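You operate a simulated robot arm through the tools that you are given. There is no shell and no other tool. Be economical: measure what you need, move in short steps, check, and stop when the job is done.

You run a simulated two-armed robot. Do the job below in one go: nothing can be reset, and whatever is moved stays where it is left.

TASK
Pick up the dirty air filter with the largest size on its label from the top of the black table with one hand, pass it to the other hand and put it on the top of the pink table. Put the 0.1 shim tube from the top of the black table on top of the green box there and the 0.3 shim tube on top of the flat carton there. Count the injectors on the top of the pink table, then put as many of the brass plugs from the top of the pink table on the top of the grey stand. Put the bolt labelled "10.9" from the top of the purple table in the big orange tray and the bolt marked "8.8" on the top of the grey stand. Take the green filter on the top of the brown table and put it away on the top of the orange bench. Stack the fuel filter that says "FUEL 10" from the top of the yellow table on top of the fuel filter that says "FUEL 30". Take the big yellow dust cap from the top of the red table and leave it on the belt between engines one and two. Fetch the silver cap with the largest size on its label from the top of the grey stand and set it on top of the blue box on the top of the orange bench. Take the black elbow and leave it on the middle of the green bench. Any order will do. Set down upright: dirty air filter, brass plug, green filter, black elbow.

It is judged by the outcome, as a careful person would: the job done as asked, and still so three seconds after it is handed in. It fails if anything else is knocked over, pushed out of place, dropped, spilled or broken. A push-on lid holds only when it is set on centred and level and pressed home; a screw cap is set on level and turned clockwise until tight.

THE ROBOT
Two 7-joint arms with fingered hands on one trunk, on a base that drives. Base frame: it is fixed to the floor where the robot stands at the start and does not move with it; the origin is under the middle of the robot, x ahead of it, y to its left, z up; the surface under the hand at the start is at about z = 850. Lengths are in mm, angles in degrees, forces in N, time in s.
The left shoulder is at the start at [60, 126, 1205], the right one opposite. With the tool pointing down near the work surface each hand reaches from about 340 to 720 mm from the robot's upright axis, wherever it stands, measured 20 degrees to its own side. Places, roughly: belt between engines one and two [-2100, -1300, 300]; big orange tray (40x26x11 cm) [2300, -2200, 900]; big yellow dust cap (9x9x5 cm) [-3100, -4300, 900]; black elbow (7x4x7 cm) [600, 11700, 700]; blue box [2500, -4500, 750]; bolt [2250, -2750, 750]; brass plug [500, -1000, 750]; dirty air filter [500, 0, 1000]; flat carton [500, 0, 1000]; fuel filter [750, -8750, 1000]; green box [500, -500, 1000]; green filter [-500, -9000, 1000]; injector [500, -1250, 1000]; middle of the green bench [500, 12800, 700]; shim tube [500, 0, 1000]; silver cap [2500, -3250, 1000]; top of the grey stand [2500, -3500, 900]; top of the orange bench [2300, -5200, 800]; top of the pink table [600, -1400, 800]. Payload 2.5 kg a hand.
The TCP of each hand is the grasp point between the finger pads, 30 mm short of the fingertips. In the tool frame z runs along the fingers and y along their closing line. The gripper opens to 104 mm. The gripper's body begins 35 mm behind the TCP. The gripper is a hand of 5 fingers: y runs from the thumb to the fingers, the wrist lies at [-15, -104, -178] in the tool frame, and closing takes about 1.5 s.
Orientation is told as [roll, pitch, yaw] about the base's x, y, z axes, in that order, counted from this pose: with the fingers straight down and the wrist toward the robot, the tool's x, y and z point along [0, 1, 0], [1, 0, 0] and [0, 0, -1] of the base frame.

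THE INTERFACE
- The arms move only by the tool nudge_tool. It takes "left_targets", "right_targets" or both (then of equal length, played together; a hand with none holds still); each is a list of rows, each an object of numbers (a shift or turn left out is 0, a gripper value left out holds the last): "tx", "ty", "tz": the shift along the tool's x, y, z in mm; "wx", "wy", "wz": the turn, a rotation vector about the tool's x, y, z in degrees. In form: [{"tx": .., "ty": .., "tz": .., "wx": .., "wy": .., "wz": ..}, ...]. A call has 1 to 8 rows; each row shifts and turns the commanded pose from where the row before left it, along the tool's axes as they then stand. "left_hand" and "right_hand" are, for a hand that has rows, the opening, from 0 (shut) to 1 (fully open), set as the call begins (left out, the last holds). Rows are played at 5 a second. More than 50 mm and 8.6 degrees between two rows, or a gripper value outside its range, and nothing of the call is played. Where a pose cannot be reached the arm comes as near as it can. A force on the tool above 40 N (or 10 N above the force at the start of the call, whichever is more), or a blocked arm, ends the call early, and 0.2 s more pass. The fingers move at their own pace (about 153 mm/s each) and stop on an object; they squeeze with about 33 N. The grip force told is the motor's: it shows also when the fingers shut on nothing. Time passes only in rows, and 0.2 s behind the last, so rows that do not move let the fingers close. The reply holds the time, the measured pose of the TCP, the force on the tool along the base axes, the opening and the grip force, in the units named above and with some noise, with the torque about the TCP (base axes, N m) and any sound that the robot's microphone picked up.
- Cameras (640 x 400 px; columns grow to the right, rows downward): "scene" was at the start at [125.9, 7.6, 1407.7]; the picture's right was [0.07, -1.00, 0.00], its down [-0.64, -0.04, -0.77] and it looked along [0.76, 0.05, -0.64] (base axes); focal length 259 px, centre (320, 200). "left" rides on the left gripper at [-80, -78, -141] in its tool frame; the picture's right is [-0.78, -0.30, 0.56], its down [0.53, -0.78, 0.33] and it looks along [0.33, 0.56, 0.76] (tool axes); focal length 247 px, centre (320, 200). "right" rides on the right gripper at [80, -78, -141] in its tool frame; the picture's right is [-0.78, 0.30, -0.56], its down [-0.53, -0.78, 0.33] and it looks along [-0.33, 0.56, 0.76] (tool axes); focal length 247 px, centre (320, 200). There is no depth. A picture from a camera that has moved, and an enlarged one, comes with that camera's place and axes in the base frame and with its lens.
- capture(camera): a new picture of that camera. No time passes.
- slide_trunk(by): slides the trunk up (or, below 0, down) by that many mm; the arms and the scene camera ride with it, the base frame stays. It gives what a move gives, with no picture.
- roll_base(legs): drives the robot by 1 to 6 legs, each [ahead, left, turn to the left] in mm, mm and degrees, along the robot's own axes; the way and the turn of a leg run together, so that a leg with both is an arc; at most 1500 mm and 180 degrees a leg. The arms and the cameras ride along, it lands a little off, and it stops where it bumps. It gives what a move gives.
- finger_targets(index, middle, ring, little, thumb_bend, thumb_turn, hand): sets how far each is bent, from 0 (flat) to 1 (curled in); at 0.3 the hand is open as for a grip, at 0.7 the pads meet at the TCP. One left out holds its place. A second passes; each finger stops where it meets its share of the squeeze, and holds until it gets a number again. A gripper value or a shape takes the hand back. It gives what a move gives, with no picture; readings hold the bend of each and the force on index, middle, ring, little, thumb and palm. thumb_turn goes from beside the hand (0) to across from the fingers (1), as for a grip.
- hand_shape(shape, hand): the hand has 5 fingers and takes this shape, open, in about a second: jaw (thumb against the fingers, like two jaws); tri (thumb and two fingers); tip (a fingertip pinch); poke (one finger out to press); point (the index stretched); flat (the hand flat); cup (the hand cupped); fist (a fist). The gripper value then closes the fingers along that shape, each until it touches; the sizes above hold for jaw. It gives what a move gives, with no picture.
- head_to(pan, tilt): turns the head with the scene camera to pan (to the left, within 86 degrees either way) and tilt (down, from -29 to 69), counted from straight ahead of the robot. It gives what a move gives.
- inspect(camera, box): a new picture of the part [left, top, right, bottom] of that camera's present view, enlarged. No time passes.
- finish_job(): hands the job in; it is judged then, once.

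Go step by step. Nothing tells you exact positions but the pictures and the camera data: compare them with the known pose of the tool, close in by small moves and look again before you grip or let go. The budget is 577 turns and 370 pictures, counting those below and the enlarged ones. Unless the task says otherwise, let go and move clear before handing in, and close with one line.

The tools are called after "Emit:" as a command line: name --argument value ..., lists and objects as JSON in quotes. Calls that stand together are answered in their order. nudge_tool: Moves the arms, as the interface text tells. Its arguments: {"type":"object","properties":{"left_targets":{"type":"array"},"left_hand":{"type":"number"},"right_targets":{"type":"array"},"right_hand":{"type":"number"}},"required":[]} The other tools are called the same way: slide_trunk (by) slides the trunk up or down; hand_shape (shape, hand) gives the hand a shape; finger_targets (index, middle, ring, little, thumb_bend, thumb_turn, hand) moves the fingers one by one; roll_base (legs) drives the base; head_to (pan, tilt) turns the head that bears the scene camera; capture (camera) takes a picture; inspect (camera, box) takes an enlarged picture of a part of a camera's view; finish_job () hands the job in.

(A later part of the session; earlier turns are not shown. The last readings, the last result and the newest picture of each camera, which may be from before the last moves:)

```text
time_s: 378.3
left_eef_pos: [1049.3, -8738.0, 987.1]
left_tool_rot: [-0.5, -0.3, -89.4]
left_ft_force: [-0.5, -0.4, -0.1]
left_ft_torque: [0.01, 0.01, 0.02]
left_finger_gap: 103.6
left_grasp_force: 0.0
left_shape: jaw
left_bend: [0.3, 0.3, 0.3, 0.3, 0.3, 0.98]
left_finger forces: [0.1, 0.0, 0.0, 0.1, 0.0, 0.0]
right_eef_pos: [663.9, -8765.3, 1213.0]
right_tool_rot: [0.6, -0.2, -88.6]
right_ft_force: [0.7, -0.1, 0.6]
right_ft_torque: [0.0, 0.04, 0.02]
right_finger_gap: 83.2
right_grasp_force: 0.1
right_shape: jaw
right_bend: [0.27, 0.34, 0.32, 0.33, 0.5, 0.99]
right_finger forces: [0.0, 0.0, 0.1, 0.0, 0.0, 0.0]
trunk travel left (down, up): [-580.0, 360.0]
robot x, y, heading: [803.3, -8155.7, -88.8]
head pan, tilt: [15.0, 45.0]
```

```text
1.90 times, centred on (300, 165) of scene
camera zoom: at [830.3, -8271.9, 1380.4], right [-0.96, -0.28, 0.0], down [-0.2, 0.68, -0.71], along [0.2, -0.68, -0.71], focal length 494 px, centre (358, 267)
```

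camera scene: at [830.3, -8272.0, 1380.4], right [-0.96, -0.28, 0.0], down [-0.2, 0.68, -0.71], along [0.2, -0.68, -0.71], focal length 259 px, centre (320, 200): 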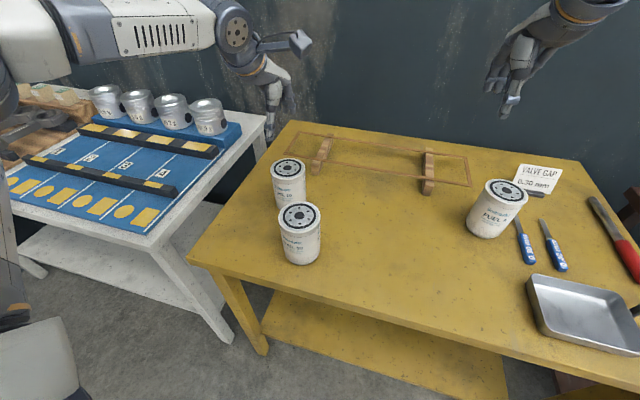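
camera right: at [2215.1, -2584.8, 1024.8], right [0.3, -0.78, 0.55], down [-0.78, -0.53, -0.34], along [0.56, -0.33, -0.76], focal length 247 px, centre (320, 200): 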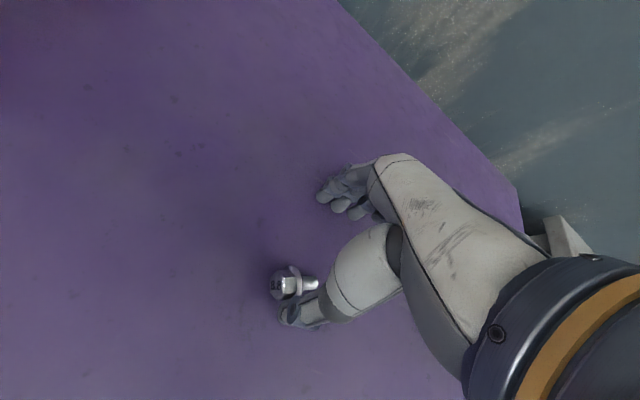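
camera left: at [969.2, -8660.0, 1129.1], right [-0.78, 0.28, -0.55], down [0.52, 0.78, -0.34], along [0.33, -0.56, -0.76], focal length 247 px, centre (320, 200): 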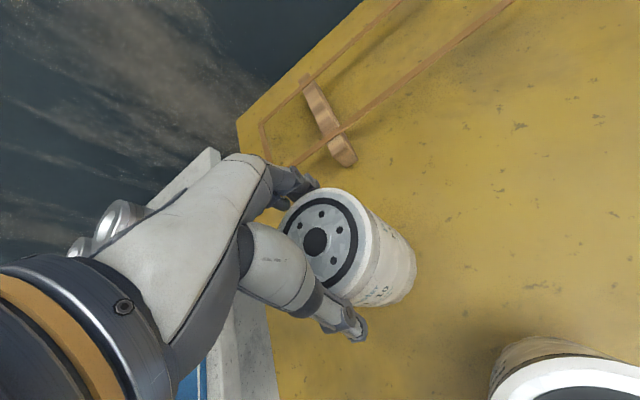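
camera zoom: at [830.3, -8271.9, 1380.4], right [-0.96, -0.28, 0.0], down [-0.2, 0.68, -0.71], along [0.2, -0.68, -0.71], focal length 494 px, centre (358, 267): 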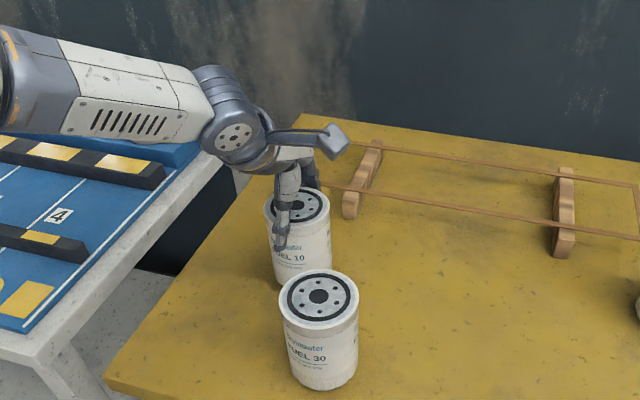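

Emit:
nudge_tool --left_targets '[{"tx": -4, "tz": 10}, {"tz": 10}, {}]'

Emit:
nudge_tool --left_targets '[{}, {}, {}, {}, {}, {}]' --left_hand 0.0

Emit:
nudge_tool --left_targets '[{"tz": -15}, {"tz": -40}, {"tz": -40}, {"tz": -45}, {"tz": -45}, {}]'

Emit:
capture --camera "left"

Emit:
capture --camera "scene"

```text
time_s: 379.1
left_eef_pos: [1043.6, -8739.7, 969.0]
left_tool_rot: [-0.5, -0.8, -89.5]
left_ft_force: [-1.3, 2.3, 12.5]
left_ft_torque: [0.06, 0.01, 0.0]
left_finger_gap: 104.1
left_grasp_force: 0.0
left_shape: jaw
left_bend: [0.29, 0.3, 0.3, 0.3, 0.28, 0.97]
left_finger forces: [5.0, 0.1, 0.0, 0.0, 7.3, 0.1]
right_eef_pos: [663.3, -8763.9, 1213.6]
right_tool_rot: [0.7, -0.2, -88.6]
right_ft_force: [0.2, -0.3, 0.3]
right_ft_torque: [0.02, -0.04, 0.02]
right_finger_gap: 82.9
right_grasp_force: 0.0
right_shape: jaw
right_bend: [0.27, 0.34, 0.32, 0.33, 0.5, 0.99]
right_finger forces: [0.0, 0.0, 0.0, 0.0, 0.0, 0.0]
trunk travel left (down, up): [-580.0, 360.0]
robot x, y, heading: [806.1, -8154.4, -88.8]
head pan, tilt: [15.0, 45.0]
```

```text
time_s: 380.5
left_eef_pos: [1043.4, -8739.7, 968.5]
left_tool_rot: [-0.4, -0.7, -89.4]
left_ft_force: [-1.0, 0.5, 16.1]
left_ft_torque: [-0.47, -0.01, -0.04]
left_finger_gap: 78.1
left_grasp_force: 32.5
left_shape: jaw
left_bend: [0.27, 0.36, 0.36, 0.43, 0.53, 0.98]
left_finger forces: [24.0, 14.0, 3.8, 0.1, 43.1, 0.0]
right_eef_pos: [663.4, -8765.9, 1212.7]
right_tool_rot: [0.7, -0.2, -88.6]
right_ft_force: [0.6, -0.2, 0.0]
right_ft_torque: [-0.03, -0.04, -0.02]
right_finger_gap: 83.1
right_grasp_force: 0.0
right_shape: jaw
right_bend: [0.27, 0.34, 0.32, 0.33, 0.5, 0.99]
right_finger forces: [0.0, 0.0, 0.0, 0.1, 0.0, 0.1]
trunk travel left (down, up): [-580.0, 360.0]
robot x, y, heading: [803.8, -8153.1, -88.8]
head pan, tilt: [15.0, 45.0]
```

```text
time_s: 381.9
left_eef_pos: [1046.7, -8737.6, 1153.0]
left_tool_rot: [-0.4, -0.2, -89.4]
left_ft_force: [0.0, 0.7, -2.5]
left_ft_torque: [0.0, 0.02, 0.0]
left_finger_gap: 77.7
left_grasp_force: 33.0
left_shape: jaw
left_bend: [0.27, 0.36, 0.36, 0.43, 0.53, 0.98]
left_finger forces: [20.8, 13.9, 3.7, 0.0, 39.1, 0.0]
right_eef_pos: [664.1, -8766.0, 1212.8]
right_tool_rot: [0.7, 0.0, -88.6]
right_ft_force: [-0.4, 0.0, -0.8]
right_ft_torque: [-0.01, 0.0, -0.01]
right_finger_gap: 82.9
right_grasp_force: 0.1
right_shape: jaw
right_bend: [0.27, 0.34, 0.32, 0.33, 0.5, 0.99]
right_finger forces: [0.2, 0.0, 0.1, 0.0, 0.1, 0.0]
trunk travel left (down, up): [-580.0, 360.0]
robot x, y, heading: [809.4, -8155.6, -88.7]
head pan, tilt: [15.0, 45.0]
```

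```text
149 pictures are left
camera left: at [966.6, -8659.6, 1295.1], right [-0.78, 0.29, -0.55], down [0.52, 0.78, -0.34], along [0.33, -0.56, -0.76], focal length 247 px, centre (320, 200)
```

left: 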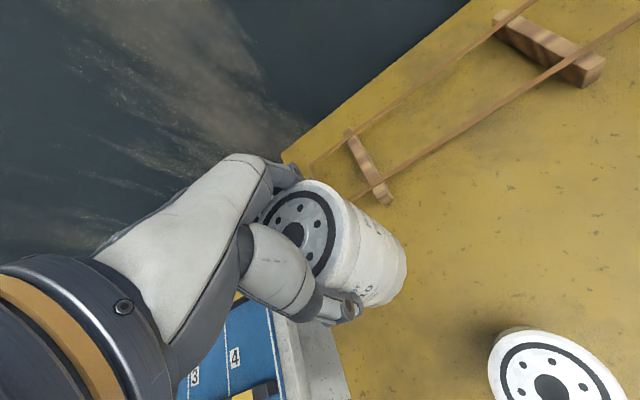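

```text
148 pictures are left
camera scene: at [830.6, -8272.6, 1380.3], right [-0.96, -0.28, 0.0], down [-0.2, 0.68, -0.71], along [0.2, -0.68, -0.71], focal length 259 px, centre (320, 200)
```

scene: 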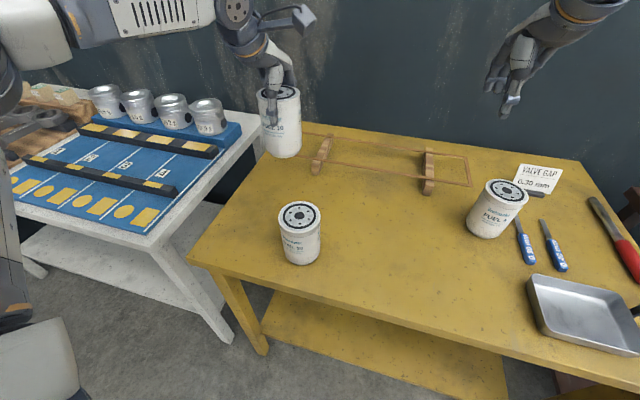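

FUEL 10 is held upright. Move it over FUEL 30 (about [968, -8596]).

Emit:
nudge_tool --left_targets '[{"tx": -20, "ty": -35.4}, {"tx": -20, "ty": -35.4}, {"tx": -20, "ty": -35.4}, {"tx": -19, "ty": -35.4}, {}]'

Emit:
capture --camera "scene"

Emit:
capture --camera "left"

Emit:
capture --camera "right"

```text
time_s: 383.1
left_eef_pos: [966.2, -8597.1, 1149.8]
left_tool_rot: [-0.5, -0.3, -89.5]
left_ft_force: [0.2, -0.1, -4.0]
left_ft_torque: [0.03, 0.02, 0.01]
left_finger_gap: 77.9
left_grasp_force: 33.0
left_shape: jaw
left_bend: [0.27, 0.36, 0.36, 0.43, 0.53, 0.98]
left_finger forces: [20.3, 14.2, 4.0, 0.0, 38.8, 0.1]
right_eef_pos: [663.1, -8766.3, 1212.7]
right_tool_rot: [0.5, 0.0, -88.6]
right_ft_force: [-0.2, -1.0, 0.5]
right_ft_torque: [-0.02, -0.04, 0.0]
right_finger_gap: 83.1
right_grasp_force: 0.0
right_shape: jaw
right_bend: [0.27, 0.34, 0.32, 0.33, 0.5, 0.99]
right_finger forces: [0.1, 0.0, 0.0, 0.0, 0.0, 0.0]
trunk travel left (down, up): [-580.0, 360.0]
robot x, y, heading: [808.4, -8152.4, -89.0]
head pan, tilt: [15.0, 45.0]
```

```text
147 pictures are left
camera scene: at [830.6, -8272.6, 1380.4], right [-0.96, -0.28, 0.0], down [-0.2, 0.68, -0.71], along [0.2, -0.68, -0.71], focal length 259 px, centre (320, 200)
```

scene: 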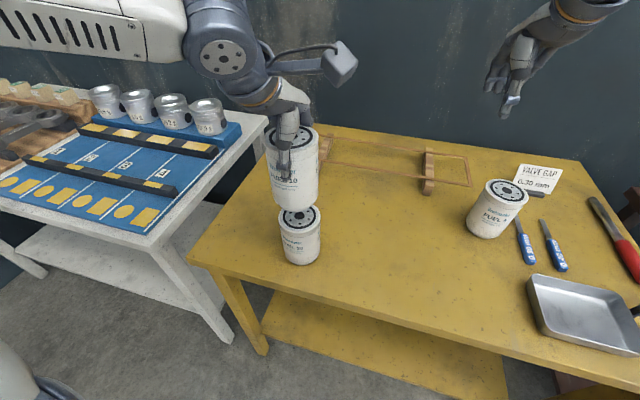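

```text
146 pictures are left
camera left: at [887.3, -8519.5, 1291.9], right [-0.78, 0.28, -0.55], down [0.52, 0.78, -0.34], along [0.33, -0.56, -0.76], focal length 247 px, centre (320, 200)
```

left: 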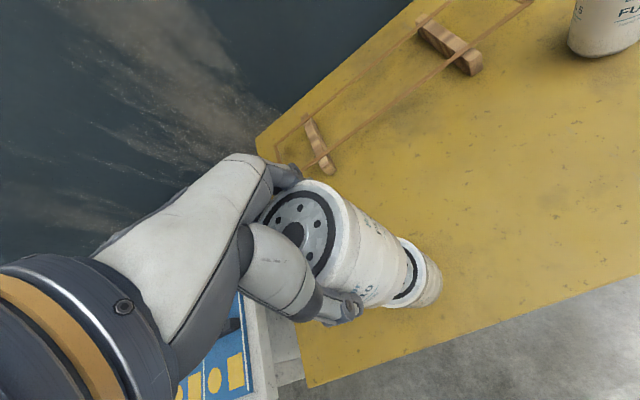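

```text
145 pictures are left
camera right: at [740.6, -8686.1, 1353.4], right [-0.77, -0.31, 0.55], down [-0.55, 0.76, -0.34], along [-0.31, -0.56, -0.76], focal length 247 px, centre (320, 200)
```

right: 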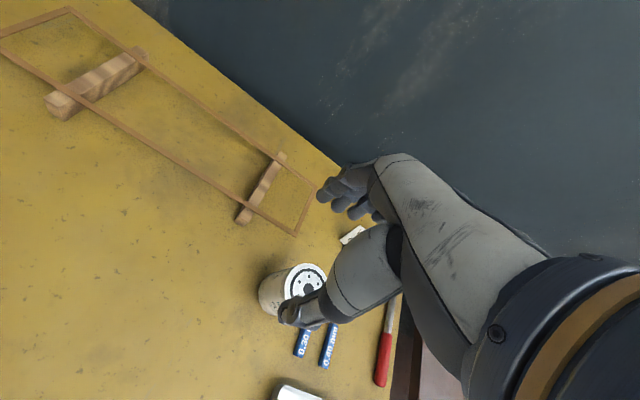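

Emit:
inspect --camera "scene" --box '[250, 110, 350, 280]'

Emit:
inspect --camera "left" --box '[300, 180, 480, 330]'

```text
2.35 times, centred on (300, 195) of scene
camera zoom: at [830.6, -8272.6, 1380.4], right [-0.96, -0.28, 0.0], down [-0.2, 0.68, -0.71], along [0.2, -0.68, -0.71], focal length 610 px, centre (367, 212)
```

zoom: 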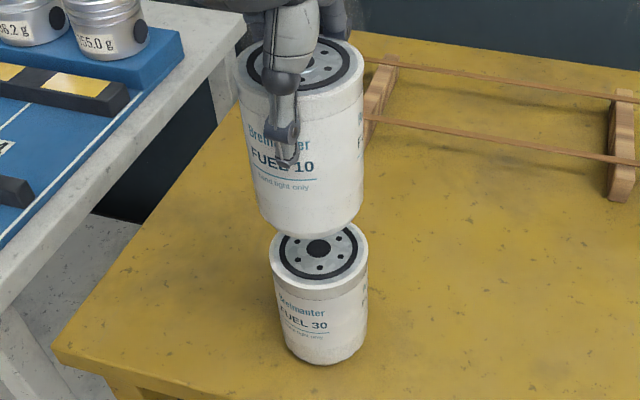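

```text
2.67 times, centred on (390, 255) of left
camera zoom: at [887.3, -8519.5, 1291.9], right [-0.78, 0.28, -0.55], down [0.52, 0.78, -0.34], along [0.33, -0.56, -0.76], focal length 659 px, centre (133, 53)
```

zoom: 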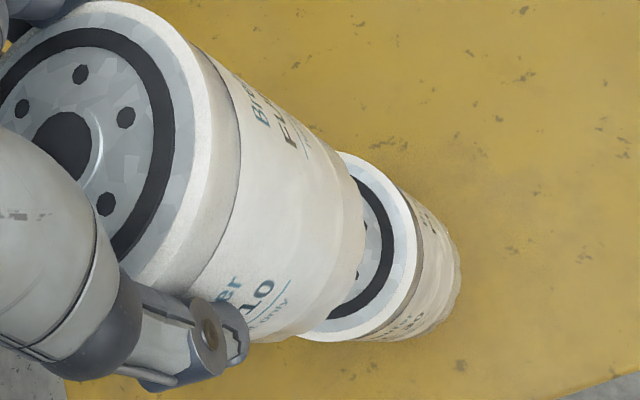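

The held can's axis is within ~5 mm of FUEL 30's; small correction and lower.

Emit:
nudge_tool --left_targets '[{"tx": -2, "ty": -5}, {"tz": 20}, {"tz": 15}, {}]'

Emit:
inspect --camera "scene" --box '[250, 110, 350, 280]'

Emit:
inspect --camera "left" --box '[300, 180, 480, 330]'

```text
time_s: 384.1
left_eef_pos: [962.7, -8594.6, 1115.9]
left_tool_rot: [-0.4, -0.3, -89.4]
left_ft_force: [-0.6, 0.2, -4.1]
left_ft_torque: [0.02, 0.0, -0.05]
left_finger_gap: 77.9
left_grasp_force: 32.9
left_shape: jaw
left_bend: [0.27, 0.36, 0.36, 0.43, 0.53, 0.98]
left_finger forces: [20.3, 14.2, 4.0, 0.0, 38.7, 0.0]
right_eef_pos: [664.2, -8768.0, 1213.3]
right_tool_rot: [0.5, -0.2, -88.6]
right_ft_force: [-0.8, 0.4, 0.1]
right_ft_torque: [0.01, -0.01, 0.0]
right_finger_gap: 83.1
right_grasp_force: 0.0
right_shape: jaw
right_bend: [0.27, 0.34, 0.32, 0.33, 0.5, 0.99]
right_finger forces: [0.1, 0.0, 0.1, 0.0, 0.0, 0.0]
trunk travel left (down, up): [-580.0, 360.0]
robot x, y, heading: [805.6, -8157.7, -88.8]
head pan, tilt: [15.0, 45.0]
```

```text
2.35 times, centred on (300, 195) of scene
camera zoom: at [830.4, -8272.2, 1380.4], right [-0.96, -0.28, 0.0], down [-0.2, 0.68, -0.71], along [0.2, -0.68, -0.71], focal length 610 px, centre (367, 212)
```

zoom: 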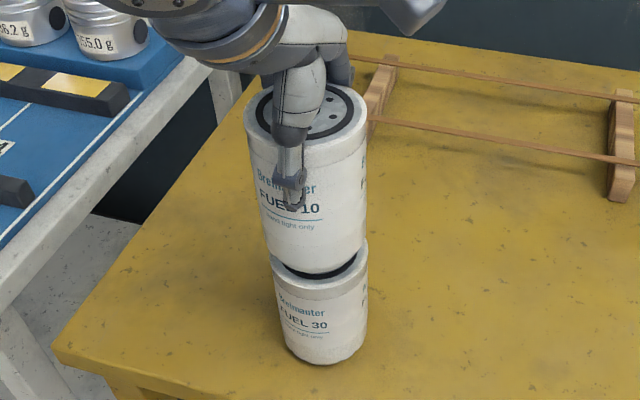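

```text
2.67 times, centred on (390, 255) of left
camera zoom: at [883.9, -8515.2, 1257.4], right [-0.78, 0.29, -0.55], down [0.52, 0.78, -0.34], along [0.33, -0.56, -0.76], focal length 659 px, centre (133, 53)
```

zoom: 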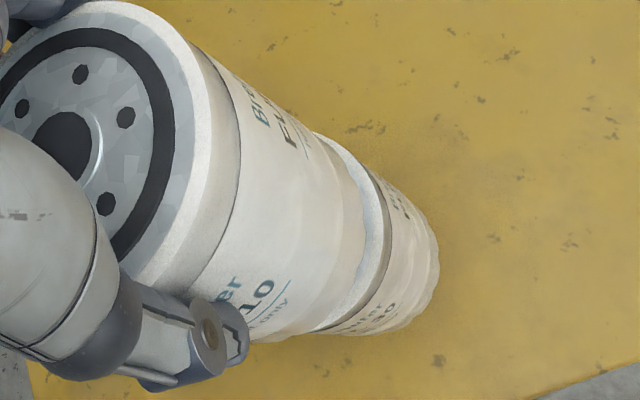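

Aligned within about 3 mm. Lower to contact.

Emit:
nudge_tool --left_targets '[{"tx": -2, "tz": 5}, {"tz": 4}, {}]'

Emit:
nudge_tool --left_targets '[{"tz": 3}, {"tz": 2}, {}]'

```text
time_s: 384.9
left_eef_pos: [962.7, -8593.0, 1106.6]
left_tool_rot: [-0.5, -0.3, -89.4]
left_ft_force: [0.2, -0.2, -3.6]
left_ft_torque: [-0.03, 0.0, 0.01]
left_finger_gap: 77.7
left_grasp_force: 33.6
left_shape: jaw
left_bend: [0.27, 0.36, 0.36, 0.43, 0.53, 0.98]
left_finger forces: [20.2, 14.0, 4.0, 0.0, 38.5, 0.0]
right_eef_pos: [664.3, -8766.8, 1213.4]
right_tool_rot: [0.6, -0.1, -88.5]
right_ft_force: [0.7, 0.4, 0.1]
right_ft_torque: [0.02, -0.04, 0.0]
right_finger_gap: 83.3
right_grasp_force: 0.1
right_shape: jaw
right_bend: [0.27, 0.34, 0.32, 0.33, 0.5, 0.99]
right_finger forces: [0.0, 0.1, 0.0, 0.1, 0.0, 0.1]
trunk travel left (down, up): [-580.0, 360.0]
robot x, y, heading: [806.0, -8155.8, -88.9]
head pan, tilt: [15.0, 45.0]
```

```text
time_s: 385.7
left_eef_pos: [961.0, -8592.3, 1103.8]
left_tool_rot: [-0.5, -0.6, -89.5]
left_ft_force: [0.0, 0.7, 7.1]
left_ft_torque: [-0.24, -0.09, 0.01]
left_finger_gap: 77.7
left_grasp_force: 33.0
left_shape: jaw
left_bend: [0.27, 0.36, 0.36, 0.43, 0.53, 0.98]
left_finger forces: [20.9, 14.3, 4.2, 0.0, 39.8, 0.1]
right_eef_pos: [663.6, -8766.0, 1213.3]
right_tool_rot: [0.7, 0.0, -88.7]
right_ft_force: [-0.4, 0.2, -0.3]
right_ft_torque: [0.0, 0.01, 0.01]
right_finger_gap: 83.3
right_grasp_force: 0.1
right_shape: jaw
right_bend: [0.27, 0.34, 0.32, 0.33, 0.5, 0.99]
right_finger forces: [0.1, 0.0, 0.1, 0.0, 0.1, 0.1]
trunk travel left (down, up): [-580.0, 360.0]
robot x, y, heading: [808.7, -8154.4, -88.7]
head pan, tilt: [15.0, 45.0]
```

Contact. Check alignment before release.

Emit:
inspect --camera "scene" --box '[250, 110, 350, 280]'

Emit:
inspect --camera "left" --box '[300, 180, 480, 330]'

```text
2.35 times, centred on (300, 195) of scene
camera zoom: at [830.1, -8271.3, 1380.7], right [-0.96, -0.28, 0.0], down [-0.2, 0.68, -0.71], along [0.2, -0.68, -0.71], focal length 610 px, centre (367, 212)
```

zoom: 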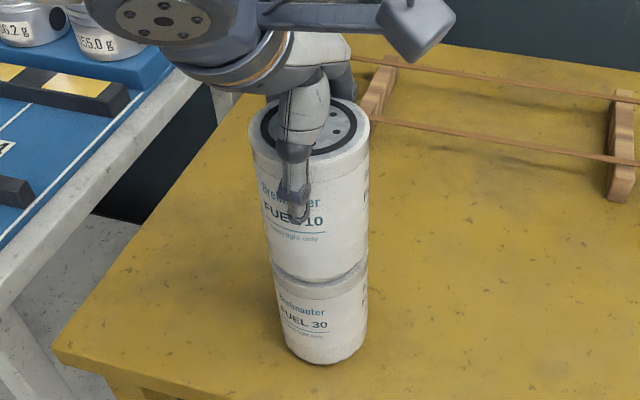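

```text
2.67 times, centred on (390, 255) of left
camera zoom: at [881.5, -8513.5, 1245.4], right [-0.78, 0.28, -0.55], down [0.53, 0.78, -0.34], along [0.33, -0.56, -0.76], focal length 659 px, centre (133, 53)
```

zoom: 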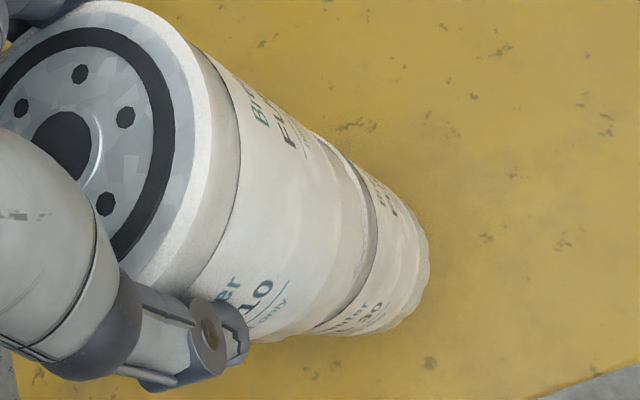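

Very well aligned and seated. Open fully and rise.

Emit:
nudge_tool --left_targets '[{}, {}, {}, {}, {}]' --left_hand 1.0

Emit:
nudge_tool --left_targets '[{"tz": -15}, {"tz": -25}, {"tz": -40}, {"tz": -45}, {}]'

Emit:
capture --camera "scene"

```text
time_s: 386.9
left_eef_pos: [960.8, -8591.1, 1103.4]
left_tool_rot: [-0.4, -0.6, -89.5]
left_ft_force: [-2.1, -0.4, 11.0]
left_ft_torque: [-0.06, 0.04, -0.03]
left_finger_gap: 103.9
left_grasp_force: 0.1
left_shape: jaw
left_bend: [0.28, 0.3, 0.3, 0.3, 0.29, 0.97]
left_finger forces: [6.9, 0.1, 0.1, 0.0, 5.0, 0.1]
right_eef_pos: [662.5, -8766.0, 1214.4]
right_tool_rot: [0.6, 0.0, -88.6]
right_ft_force: [-0.1, 0.2, -0.7]
right_ft_torque: [0.0, 0.0, 0.0]
right_finger_gap: 83.2
right_grasp_force: 0.1
right_shape: jaw
right_bend: [0.27, 0.34, 0.32, 0.33, 0.5, 0.99]
right_finger forces: [0.0, 0.1, 0.0, 0.1, 0.1, 0.1]
trunk travel left (down, up): [-580.0, 360.0]
robot x, y, heading: [804.5, -8155.1, -88.9]
head pan, tilt: [15.0, 45.0]
```

```text
time_s: 388.1
left_eef_pos: [961.9, -8592.6, 1227.9]
left_tool_rot: [-0.4, -0.3, -89.4]
left_ft_force: [0.0, -0.5, -0.3]
left_ft_torque: [0.04, -0.02, 0.04]
left_finger_gap: 104.0
left_grasp_force: 0.0
left_shape: jaw
left_bend: [0.3, 0.3, 0.3, 0.3, 0.3, 0.97]
left_finger forces: [0.1, 0.0, 0.1, 0.0, 0.1, 0.0]
right_eef_pos: [664.8, -8766.0, 1212.4]
right_tool_rot: [0.5, -0.1, -88.7]
right_ft_force: [-0.2, 0.6, -0.3]
right_ft_torque: [0.01, -0.02, 0.02]
right_finger_gap: 83.2
right_grasp_force: 0.1
right_shape: jaw
right_bend: [0.27, 0.34, 0.32, 0.33, 0.5, 0.99]
right_finger forces: [0.0, 0.0, 0.0, 0.0, 0.0, 0.0]
trunk travel left (down, up): [-580.0, 360.0]
robot x, y, heading: [805.7, -8158.8, -88.8]
head pan, tilt: [15.0, 45.0]
```

```text
138 pictures are left
camera scene: at [830.4, -8272.1, 1380.4], right [-0.96, -0.28, 0.0], down [-0.2, 0.68, -0.71], along [0.2, -0.68, -0.71], focal length 259 px, centre (320, 200)
```

scene: 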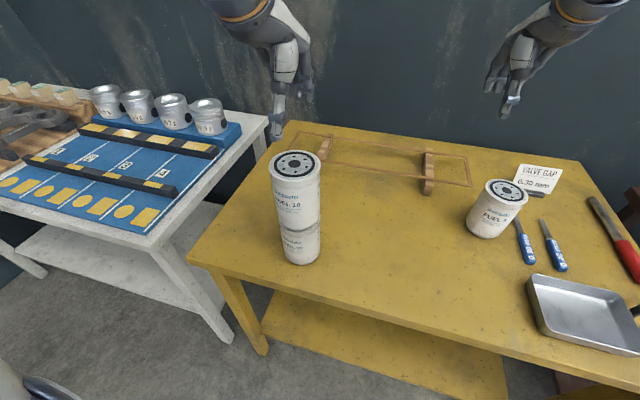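

Stack is standing. Back off and move along to the brown table.

Emit:
roll_base --legs '[[-400, 0, 0], [0, -1000, 0]]'

Emit:
head_to --pan 0 --tilt 32

Emit:
capture --camera "scene"

```text
time_s: 395.3
left_eef_pos: [-20.6, -8215.8, 1229.1]
left_tool_rot: [-0.4, -0.3, -88.2]
left_ft_force: [-0.3, 0.0, 0.2]
left_ft_torque: [-0.01, -0.05, -0.01]
left_finger_gap: 104.0
left_grasp_force: 0.1
left_shape: jaw
left_bend: [0.3, 0.3, 0.3, 0.3, 0.3, 0.97]
left_finger forces: [0.0, 0.1, 0.0, 0.0, 0.0, 0.1]
right_eef_pos: [-315.5, -8396.2, 1211.8]
right_tool_rot: [0.6, 0.0, -87.4]
right_ft_force: [-0.2, -0.4, -0.3]
right_ft_torque: [0.02, 0.01, 0.0]
right_finger_gap: 83.2
right_grasp_force: 0.1
right_shape: jaw
right_bend: [0.27, 0.34, 0.32, 0.33, 0.5, 0.99]
right_finger forces: [0.1, 0.1, 0.0, 0.0, 0.0, 0.1]
trunk travel left (down, up): [-580.0, 360.0]
robot x, y, heading: [-185.6, -7781.9, -87.4]
head pan, tilt: [15.0, 45.0]
```

```text
time_s: 396.1
left_eef_pos: [-20.3, -8214.9, 1228.8]
left_tool_rot: [-0.4, -0.2, -88.2]
left_ft_force: [-0.1, 0.4, 0.2]
left_ft_torque: [-0.03, -0.03, -0.01]
left_finger_gap: 103.9
left_grasp_force: 0.1
left_shape: jaw
left_bend: [0.3, 0.3, 0.3, 0.3, 0.3, 0.97]
left_finger forces: [0.0, 0.0, 0.0, 0.0, 0.1, 0.0]
right_eef_pos: [-313.7, -8396.9, 1213.2]
right_tool_rot: [0.6, -0.1, -87.3]
right_ft_force: [0.8, -0.3, 0.0]
right_ft_torque: [0.02, 0.02, 0.03]
right_finger_gap: 83.2
right_grasp_force: 0.1
right_shape: jaw
right_bend: [0.27, 0.34, 0.32, 0.33, 0.5, 0.99]
right_finger forces: [0.0, 0.1, 0.1, 0.0, 0.0, 0.1]
trunk travel left (down, up): [-580.0, 360.0]
robot x, y, heading: [-185.2, -7787.5, -87.6]
head pan, tilt: [0.0, 32.0]
```

```text
137 pictures are left
camera scene: at [-178.4, -7910.3, 1399.9], right [-1.0, -0.04, 0.0], down [-0.02, 0.53, -0.85], along [0.04, -0.85, -0.53], focal length 259 px, centre (320, 200)
```

scene: 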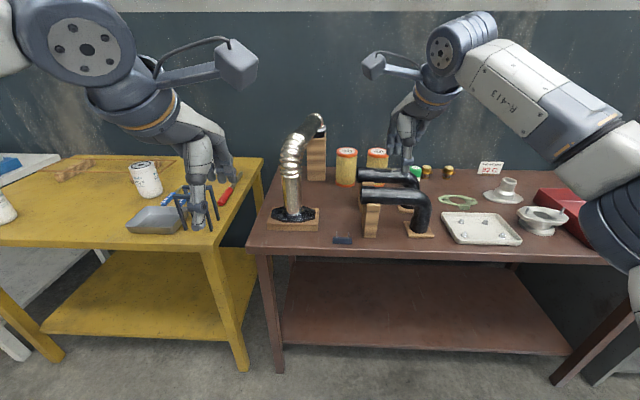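

Emit:
inspect --camera "scene" --box '[250, 110, 430, 260]'

Emit:
inspect --camera "scene" --box '[380, 140, 620, 260]'

Emit:
capture --camera "right"

```text
2.67 times, centred on (340, 185) of scene
camera zoom: at [-178.4, -7910.3, 1399.9], right [-1.0, -0.04, 0.0], down [-0.02, 0.53, -0.85], along [0.04, -0.85, -0.53], focal length 691 px, centre (267, 240)
```

zoom: 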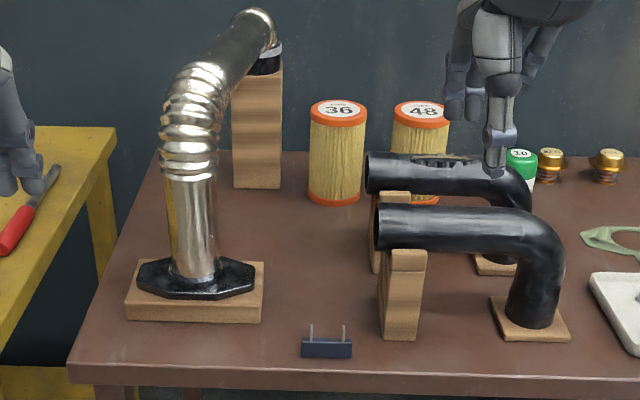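

```text
2.67 times, centred on (500, 200) of scene
camera zoom: at [-178.4, -7910.3, 1399.9], right [-1.0, -0.04, 0.0], down [-0.02, 0.53, -0.85], along [0.04, -0.85, -0.53], focal length 691 px, centre (-160, 200)
```

zoom: 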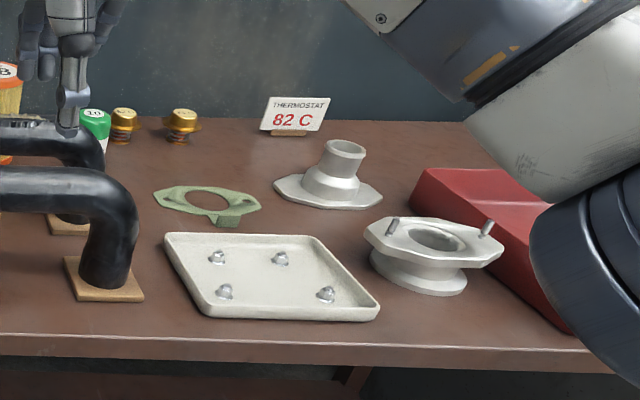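

```text
134 pictures are left
camera right: at [-239.3, -8313.6, 1353.7], right [-0.77, -0.33, 0.55], down [-0.57, 0.75, -0.34], along [-0.3, -0.57, -0.76], focal length 247 px, centre (320, 200)
```

right: 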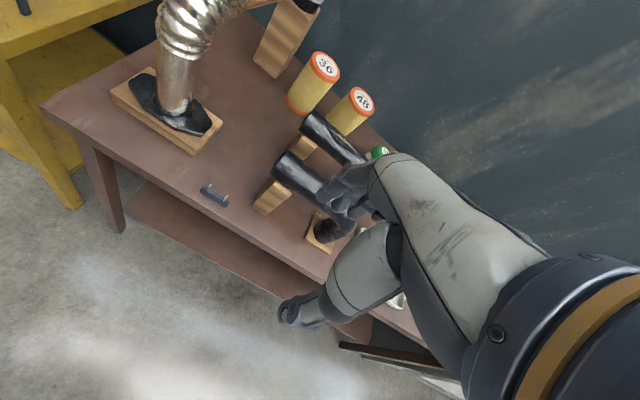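

The green filter ("10") stands at the back of the brown table near [-548, -8970], behind the pipes. I'll approach with the left hand from x≈−750; first shift right and look.

Emit:
roll_base --legs '[[0, -560, -2.4]]'

Emit:
capture --camera "scene"

```text
time_s: 399.3
left_eef_pos: [-597.2, -8235.6, 1229.6]
left_tool_rot: [-0.4, -0.3, -90.2]
left_ft_force: [0.3, 0.1, 0.1]
left_ft_torque: [0.02, 0.0, -0.01]
left_finger_gap: 103.7
left_grasp_force: 0.1
left_shape: jaw
left_bend: [0.3, 0.3, 0.3, 0.3, 0.3, 0.97]
left_finger forces: [0.0, 0.0, 0.1, 0.0, 0.0, 0.0]
right_eef_pos: [-896.7, -8405.1, 1213.2]
right_tool_rot: [0.6, -0.1, -89.6]
right_ft_force: [1.6, 0.5, -0.2]
right_ft_torque: [0.0, -0.02, 0.0]
right_finger_gap: 83.1
right_grasp_force: 0.0
right_shape: jaw
right_bend: [0.27, 0.34, 0.32, 0.33, 0.5, 0.99]
right_finger forces: [0.0, 0.0, 0.0, 0.0, 0.0, 0.1]
trunk travel left (down, up): [-580.0, 360.0]
robot x, y, heading: [-745.1, -7795.1, -89.7]
head pan, tilt: [0.0, 32.0]
```

```text
133 pictures are left
camera scene: at [-744.4, -7924.0, 1399.9], right [-1.0, -0.01, 0.0], down [0.0, 0.53, -0.85], along [0.01, -0.85, -0.53], focal length 259 px, centre (320, 200)
```

scene: 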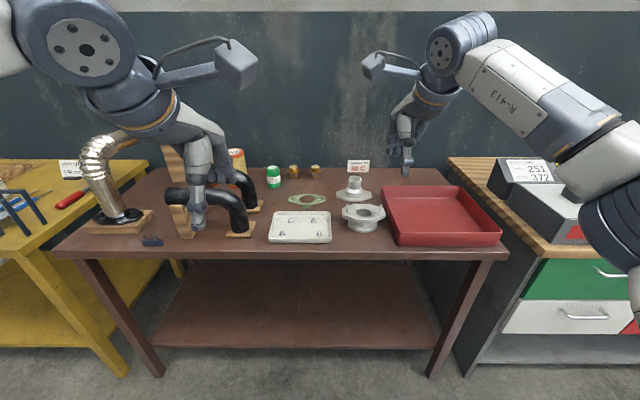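

Emit:
inspect --camera "scene" --box '[220, 130, 380, 250]'

```text
3.33 times, centred on (300, 190) of scene
camera zoom: at [-744.4, -7924.0, 1399.9], right [-1.0, -0.01, 0.0], down [0.0, 0.53, -0.85], along [0.01, -0.85, -0.53], focal length 864 px, centre (387, 233)
```

zoom: 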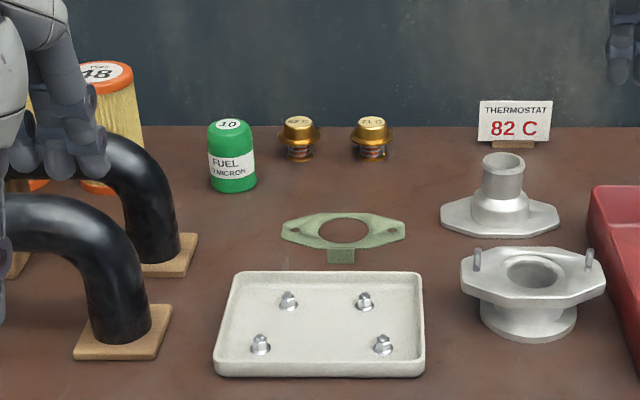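

The green canister stands at about [-531, -8924], 62 mm wide, top z≈932. Drive in.

Emit:
roll_base --legs '[[485, 34, 0]]'

Emit:
nudge_tool --left_targets '[{"tx": 20, "ty": 45}, {"tx": 15, "ty": 45}, {"ty": 45}, {"ty": 40}, {}]' --left_hand 0.9

Emit:
capture --camera "left"

Emit:
capture --camera "scene"

```text
time_s: 402.2
left_eef_pos: [-557.1, -8718.6, 1228.9]
left_tool_rot: [-0.5, -0.3, -90.2]
left_ft_force: [-0.6, -0.2, 0.1]
left_ft_torque: [0.03, 0.0, 0.01]
left_finger_gap: 104.1
left_grasp_force: 0.1
left_shape: jaw
left_bend: [0.3, 0.3, 0.3, 0.3, 0.3, 0.97]
left_finger forces: [0.1, 0.1, 0.0, 0.1, 0.0, 0.0]
right_eef_pos: [-857.8, -8888.4, 1213.0]
right_tool_rot: [0.5, -0.1, -89.4]
right_ft_force: [-0.5, -0.1, 0.3]
right_ft_torque: [0.01, 0.01, -0.02]
right_finger_gap: 83.1
right_grasp_force: 0.0
right_shape: jaw
right_bend: [0.27, 0.34, 0.32, 0.33, 0.5, 0.99]
right_finger forces: [0.0, 0.0, 0.1, 0.0, 0.0, 0.1]
trunk travel left (down, up): [-580.0, 360.0]
robot x, y, heading: [-708.9, -8278.1, -89.7]
head pan, tilt: [0.0, 32.0]
```

```text
time_s: 403.4
left_eef_pos: [-497.5, -8874.3, 1218.1]
left_tool_rot: [-0.4, -0.3, -90.2]
left_ft_force: [0.3, 0.8, 1.0]
left_ft_torque: [-0.02, 0.0, -0.03]
left_finger_gap: 93.9
left_grasp_force: 0.1
left_shape: jaw
left_bend: [0.29, 0.32, 0.3, 0.31, 0.35, 0.98]
left_finger forces: [0.0, 0.0, 0.0, 0.0, 0.0, 0.0]
left hand out of reach, approached as far as the arm can: row 4
right_eef_pos: [-859.8, -8888.5, 1213.9]
right_tool_rot: [0.6, -0.1, -89.2]
right_ft_force: [0.7, 0.0, 0.5]
right_ft_torque: [-0.01, -0.01, 0.04]
right_finger_gap: 83.3
right_grasp_force: 0.1
right_shape: jaw
right_bend: [0.27, 0.34, 0.32, 0.33, 0.5, 0.99]
right_finger forces: [0.0, 0.0, 0.0, 0.0, 0.1, 0.1]
trunk travel left (down, up): [-580.0, 360.0]
robot x, y, heading: [-708.7, -8282.4, -89.5]
head pan, tilt: [0.0, 32.0]
```

```text
131 pictures are left
camera left: at [-576.4, -8794.5, 1360.2], right [-0.78, 0.29, -0.55], down [0.53, 0.77, -0.34], along [0.33, -0.56, -0.76], focal length 247 px, centre (320, 200)
```

left: 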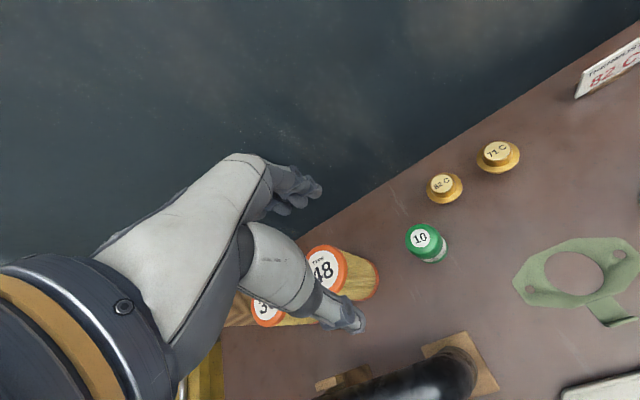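

```text
130 pictures are left
camera scene: at [-706.4, -8407.1, 1400.0], right [-1.0, -0.01, 0.0], down [0.0, 0.53, -0.85], along [0.01, -0.85, -0.53], focal length 259 px, centre (320, 200)
```

scene: 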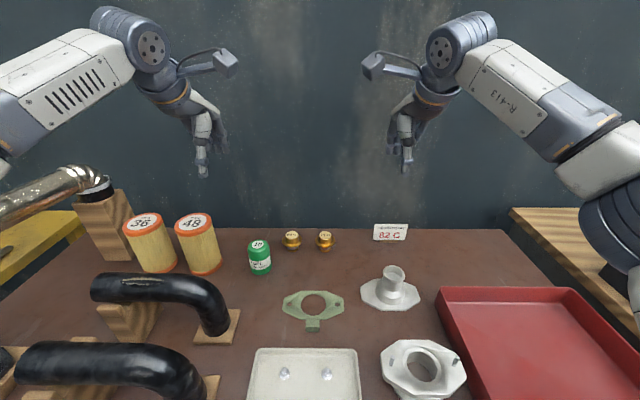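

Emit:
nudge_tool --left_targets '[{"tx": -40}, {"tz": 45}, {"tz": 45}, {"tz": 30}, {"ty": 30}, {"ty": 28}, {}]'

Emit:
capture --camera "left"

Emit:
inspect --camera "scene" --box '[80, 90, 360, 300]'

```text
time_s: 405.0
left_eef_pos: [-500.3, -8906.5, 1090.4]
left_tool_rot: [-0.5, -0.4, -90.2]
left_ft_force: [-0.4, 0.7, 0.8]
left_ft_torque: [0.03, 0.0, 0.01]
left_finger_gap: 93.7
left_grasp_force: 0.0
left_shape: jaw
left_bend: [0.29, 0.32, 0.3, 0.31, 0.35, 0.98]
left_finger forces: [0.0, 0.1, 0.1, 0.0, 0.0, 0.1]
left hand out of reach, approached as far as the arm can: row 1, 6
right_eef_pos: [-858.4, -8888.3, 1211.8]
right_tool_rot: [0.6, 0.0, -89.2]
right_ft_force: [0.6, -0.1, -0.3]
right_ft_torque: [0.0, 0.0, 0.02]
right_finger_gap: 83.3
right_grasp_force: 0.0
right_shape: jaw
right_bend: [0.27, 0.34, 0.32, 0.33, 0.5, 0.99]
right_finger forces: [0.1, 0.1, 0.0, 0.1, 0.1, 0.0]
trunk travel left (down, up): [-580.0, 360.0]
robot x, y, heading: [-704.3, -8282.8, -89.5]
head pan, tilt: [0.0, 32.0]
```

```text
129 pictures are left
camera left: at [-578.1, -8825.2, 1232.9], right [-0.78, 0.29, -0.55], down [0.53, 0.77, -0.34], along [0.33, -0.56, -0.76], focal length 247 px, centre (320, 200)
```

left: 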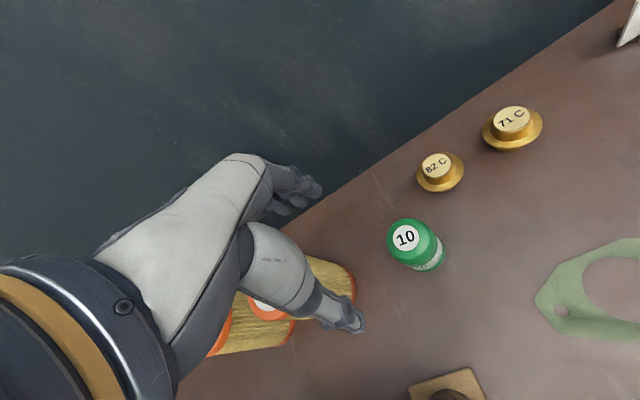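

```text
1.90 times, centred on (220, 195) of scene
camera zoom: at [-705.9, -8407.8, 1399.9], right [-1.0, -0.01, 0.0], down [0.0, 0.53, -0.85], along [0.01, -0.85, -0.53], focal length 494 px, centre (510, 210)
```

zoom: 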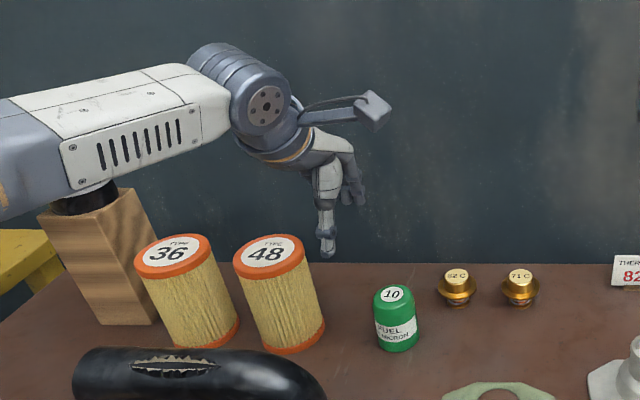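

The left forearm would come too near the pipes; the right arm's side is open. I'll retract the left hand high, shift the base left, and use the right hand with a bit of yaw.

Emit:
nudge_tool --left_targets '[{"tz": -45}, {"tz": -45}, {"tz": -45}, {"ty": -45, "tz": -10}, {"ty": -45, "tz": -10}, {"ty": -45}, {"ty": -45}, {"ty": -40}]'

Emit:
roll_base --legs '[[-60, 0, 0], [0, 365, 0]]'

Emit:
capture --camera "scene"

```text
time_s: 406.8
left_eef_pos: [-484.8, -8662.0, 1222.2]
left_tool_rot: [-0.5, -0.2, -90.0]
left_ft_force: [-0.1, -0.5, -0.1]
left_ft_torque: [-0.01, -0.04, -0.03]
left_finger_gap: 93.9
left_grasp_force: 0.0
left_shape: jaw
left_bend: [0.29, 0.32, 0.3, 0.31, 0.35, 0.98]
left_finger forces: [0.0, 0.1, 0.1, 0.1, 0.0, 0.1]
left hand out of reach, approached as far as the arm can: row 1, 2, 3
right_eef_pos: [-856.9, -8887.8, 1214.1]
right_tool_rot: [0.5, -0.2, -89.4]
right_ft_force: [-0.2, 0.8, 0.3]
right_ft_torque: [0.0, -0.04, -0.01]
right_finger_gap: 83.1
right_grasp_force: 0.0
right_shape: jaw
right_bend: [0.27, 0.34, 0.32, 0.33, 0.5, 0.99]
right_finger forces: [0.0, 0.1, 0.0, 0.1, 0.0, 0.1]
trunk travel left (down, up): [-580.0, 360.0]
robot x, y, heading: [-709.4, -8282.5, -89.4]
head pan, tilt: [0.0, 32.0]
```

```text
time_s: 409.7
left_eef_pos: [-120.6, -8602.9, 1224.6]
left_tool_rot: [-0.5, -0.4, -90.6]
left_ft_force: [-0.1, -0.1, 0.8]
left_ft_torque: [0.0, 0.0, 0.01]
left_finger_gap: 93.7
left_grasp_force: 0.0
left_shape: jaw
left_bend: [0.29, 0.32, 0.3, 0.31, 0.35, 0.98]
left_finger forces: [0.1, 0.1, 0.0, 0.0, 0.1, 0.1]
right_eef_pos: [-494.2, -8826.2, 1213.5]
right_tool_rot: [0.5, 0.0, -89.7]
right_ft_force: [0.4, -0.2, 0.4]
right_ft_torque: [-0.02, 0.01, 0.02]
right_finger_gap: 83.3
right_grasp_force: 0.1
right_shape: jaw
right_bend: [0.27, 0.34, 0.32, 0.33, 0.5, 0.99]
right_finger forces: [0.0, 0.1, 0.0, 0.0, 0.0, 0.0]
trunk travel left (down, up): [-580.0, 360.0]
robot x, y, heading: [-341.9, -8219.0, -89.7]
head pan, tilt: [0.0, 32.0]
```

```text
127 pictures are left
camera scene: at [-339.1, -8346.2, 1399.9], right [-1.0, 0.0, 0.0], down [0.0, 0.53, -0.85], along [0.0, -0.85, -0.53], focal length 259 px, centre (320, 200)
```

scene: 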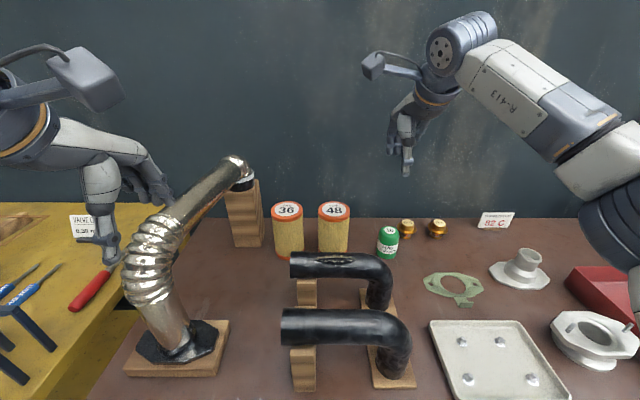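

Emit:
roll_base --legs '[[60, 0, 0]]'

Emit:
nudge_tool --right_targets '[{"tz": 40}, {"tz": 40}, {"wz": -8}, {"wz": -8}, {"wz": -8}, {}]' --right_hand 0.8

```text
time_s: 410.6
left_eef_pos: [-120.1, -8664.3, 1223.6]
left_tool_rot: [-0.4, -0.3, -90.5]
left_ft_force: [-0.1, -0.7, -0.3]
left_ft_torque: [0.01, -0.01, 0.0]
left_finger_gap: 93.7
left_grasp_force: 0.1
left_shape: jaw
left_bend: [0.29, 0.32, 0.3, 0.31, 0.35, 0.98]
left_finger forces: [0.1, 0.1, 0.0, 0.1, 0.0, 0.0]
right_eef_pos: [-495.1, -8887.4, 1211.8]
right_tool_rot: [0.6, -0.2, -89.7]
right_ft_force: [0.8, -0.4, -0.9]
right_ft_torque: [0.05, 0.02, 0.0]
right_finger_gap: 83.3
right_grasp_force: 0.0
right_shape: jaw
right_bend: [0.27, 0.34, 0.32, 0.33, 0.5, 0.99]
right_finger forces: [0.0, 0.0, 0.1, 0.1, 0.0, 0.0]
trunk travel left (down, up): [-580.0, 360.0]
robot x, y, heading: [-342.6, -8279.8, -89.9]
head pan, tilt: [0.0, 32.0]
```

```text
time_s: 412.1
left_eef_pos: [-119.6, -8664.3, 1224.7]
left_tool_rot: [-0.5, -0.3, -90.4]
left_ft_force: [-0.1, -0.3, 0.0]
left_ft_torque: [-0.01, -0.01, -0.01]
left_finger_gap: 93.7
left_grasp_force: 0.0
left_shape: jaw
left_bend: [0.29, 0.32, 0.3, 0.31, 0.35, 0.98]
left_finger forces: [0.0, 0.0, 0.0, 0.1, 0.0, 0.0]
right_eef_pos: [-494.4, -8887.4, 1133.8]
right_tool_rot: [0.6, -0.3, -69.7]
right_ft_force: [-0.8, -0.1, 0.5]
right_ft_torque: [-0.01, -0.02, 0.01]
right_finger_gap: 83.0
right_grasp_force: 0.0
right_shape: jaw
right_bend: [0.27, 0.34, 0.32, 0.33, 0.5, 0.99]
right_finger forces: [0.1, 0.0, 0.0, 0.0, 0.1, 0.0]
right hand out of reach, approached as far as the arm can: row 5
trunk travel left (down, up): [-580.0, 360.0]
robot x, y, heading: [-340.1, -8277.9, -90.0]
head pan, tilt: [0.0, 32.0]
```

Emit:
nudge_tool --right_targets '[{"tx": -28, "ty": 13}, {"tx": -28, "ty": 13}, {"tz": 30}, {"tz": 30}, {}]'

Emit:
capture --camera "right"

Emit:
inspect --camera "scene" --box '[290, 110, 530, 290]'

```text
time_s: 413.2
left_eef_pos: [-120.4, -8663.5, 1224.2]
left_tool_rot: [-0.4, -0.3, -90.5]
left_ft_force: [0.2, 0.3, 0.2]
left_ft_torque: [0.0, -0.01, -0.04]
left_finger_gap: 93.7
left_grasp_force: 0.1
left_shape: jaw
left_bend: [0.29, 0.32, 0.3, 0.31, 0.35, 0.98]
left_finger forces: [0.1, 0.0, 0.0, 0.1, 0.0, 0.0]
right_eef_pos: [-500.5, -8894.6, 1073.7]
right_tool_rot: [0.5, -0.4, -69.7]
right_ft_force: [0.1, -0.5, -0.6]
right_ft_torque: [0.01, 0.03, -0.03]
right_finger_gap: 83.5
right_grasp_force: 0.1
right_shape: jaw
right_bend: [0.27, 0.34, 0.32, 0.33, 0.5, 0.99]
right_finger forces: [0.0, 0.1, 0.0, 0.0, 0.1, 0.0]
right hand out of reach, approached as far as the arm can: row 1, 2
trunk travel left (down, up): [-580.0, 360.0]
robot x, y, heading: [-339.5, -8279.5, -89.8]
head pan, tilt: [0.0, 32.0]
```

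```text
126 pictures are left
camera right: at [-453.8, -8793.7, 1213.9], right [-0.63, -0.55, 0.55], down [-0.77, 0.54, -0.34], along [-0.11, -0.64, -0.76], focal length 247 px, centre (320, 200)
```

right: 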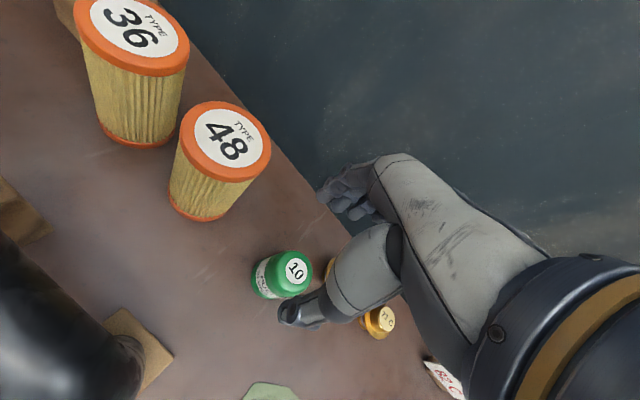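

```text
2.22 times, centred on (410, 200) of scene
camera zoom: at [-339.4, -8407.0, 1399.9], right [-1.0, 0.0, 0.0], down [0.0, 0.53, -0.85], along [0.0, -0.85, -0.53], focal length 576 px, centre (120, 200)
```

zoom: 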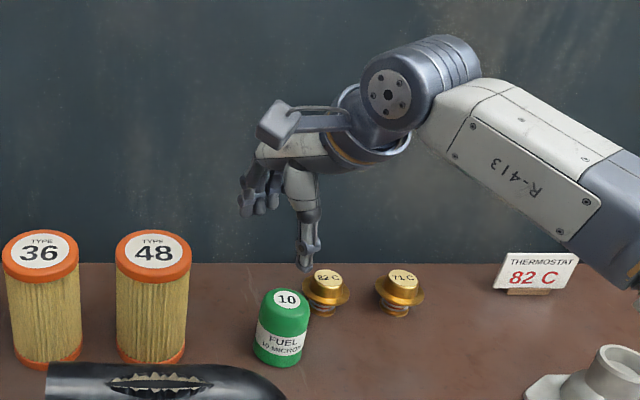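

Emit:
roll_base --legs '[[14, -42, 0]]'

Emit:
nudge_tool --right_targets '[{"ty": 12}, {"ty": 8}, {}]'

Emit:
capture --camera "right"

```text
time_s: 414.1
left_eef_pos: [-161.6, -8677.8, 1224.6]
left_tool_rot: [-0.5, -0.3, -90.6]
left_ft_force: [-0.3, -0.4, -0.3]
left_ft_torque: [-0.03, -0.03, -0.01]
left_finger_gap: 93.6
left_grasp_force: 0.1
left_shape: jaw
left_bend: [0.29, 0.32, 0.3, 0.31, 0.35, 0.98]
left_finger forces: [0.0, 0.0, 0.0, 0.0, 0.0, 0.0]
right_eef_pos: [-543.9, -8909.4, 1072.2]
right_tool_rot: [0.5, -0.3, -69.6]
right_ft_force: [-0.5, 0.2, 0.5]
right_ft_torque: [-0.01, 0.0, -0.01]
right_finger_gap: 83.1
right_grasp_force: 0.0
right_shape: jaw
right_bend: [0.27, 0.34, 0.32, 0.33, 0.5, 0.99]
right_finger forces: [0.1, 0.1, 0.0, 0.0, 0.0, 0.0]
trunk travel left (down, up): [-580.0, 360.0]
robot x, y, heading: [-381.3, -8294.2, -89.8]
head pan, tilt: [0.0, 32.0]
```

```text
time_s: 414.9
left_eef_pos: [-163.0, -8676.8, 1224.1]
left_tool_rot: [-0.4, -0.3, -90.4]
left_ft_force: [-0.1, -0.5, 0.1]
left_ft_torque: [0.0, -0.03, 0.0]
left_finger_gap: 93.5
left_grasp_force: 0.0
left_shape: jaw
left_bend: [0.29, 0.32, 0.3, 0.31, 0.35, 0.98]
left_finger forces: [0.1, 0.1, 0.0, 0.0, 0.0, 0.1]
right_eef_pos: [-536.1, -8928.1, 1074.2]
right_tool_rot: [0.5, -0.5, -69.8]
right_ft_force: [0.8, 0.3, -0.4]
right_ft_torque: [-0.01, 0.02, 0.0]
right_finger_gap: 83.3
right_grasp_force: 0.1
right_shape: jaw
right_bend: [0.27, 0.34, 0.32, 0.33, 0.5, 0.99]
right_finger forces: [0.0, 0.0, 0.0, 0.0, 0.1, 0.0]
trunk travel left (down, up): [-580.0, 360.0]
robot x, y, heading: [-387.1, -8291.9, -89.9]
head pan, tilt: [0.0, 32.0]
```

```text
124 pictures are left
camera right: at [-489.2, -8825.7, 1214.1], right [-0.63, -0.54, 0.55], down [-0.77, 0.54, -0.34], along [-0.11, -0.64, -0.76], focal length 247 px, centre (320, 200)
```

right: 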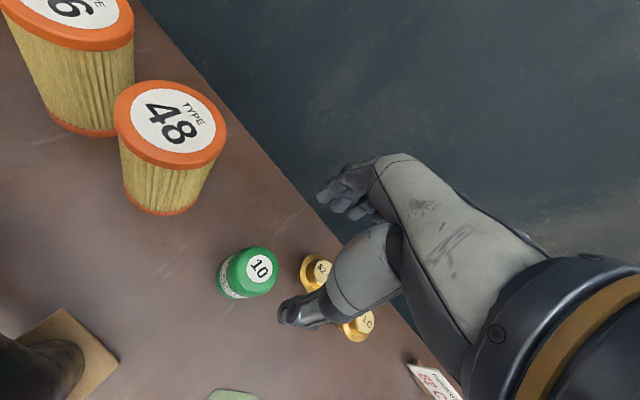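

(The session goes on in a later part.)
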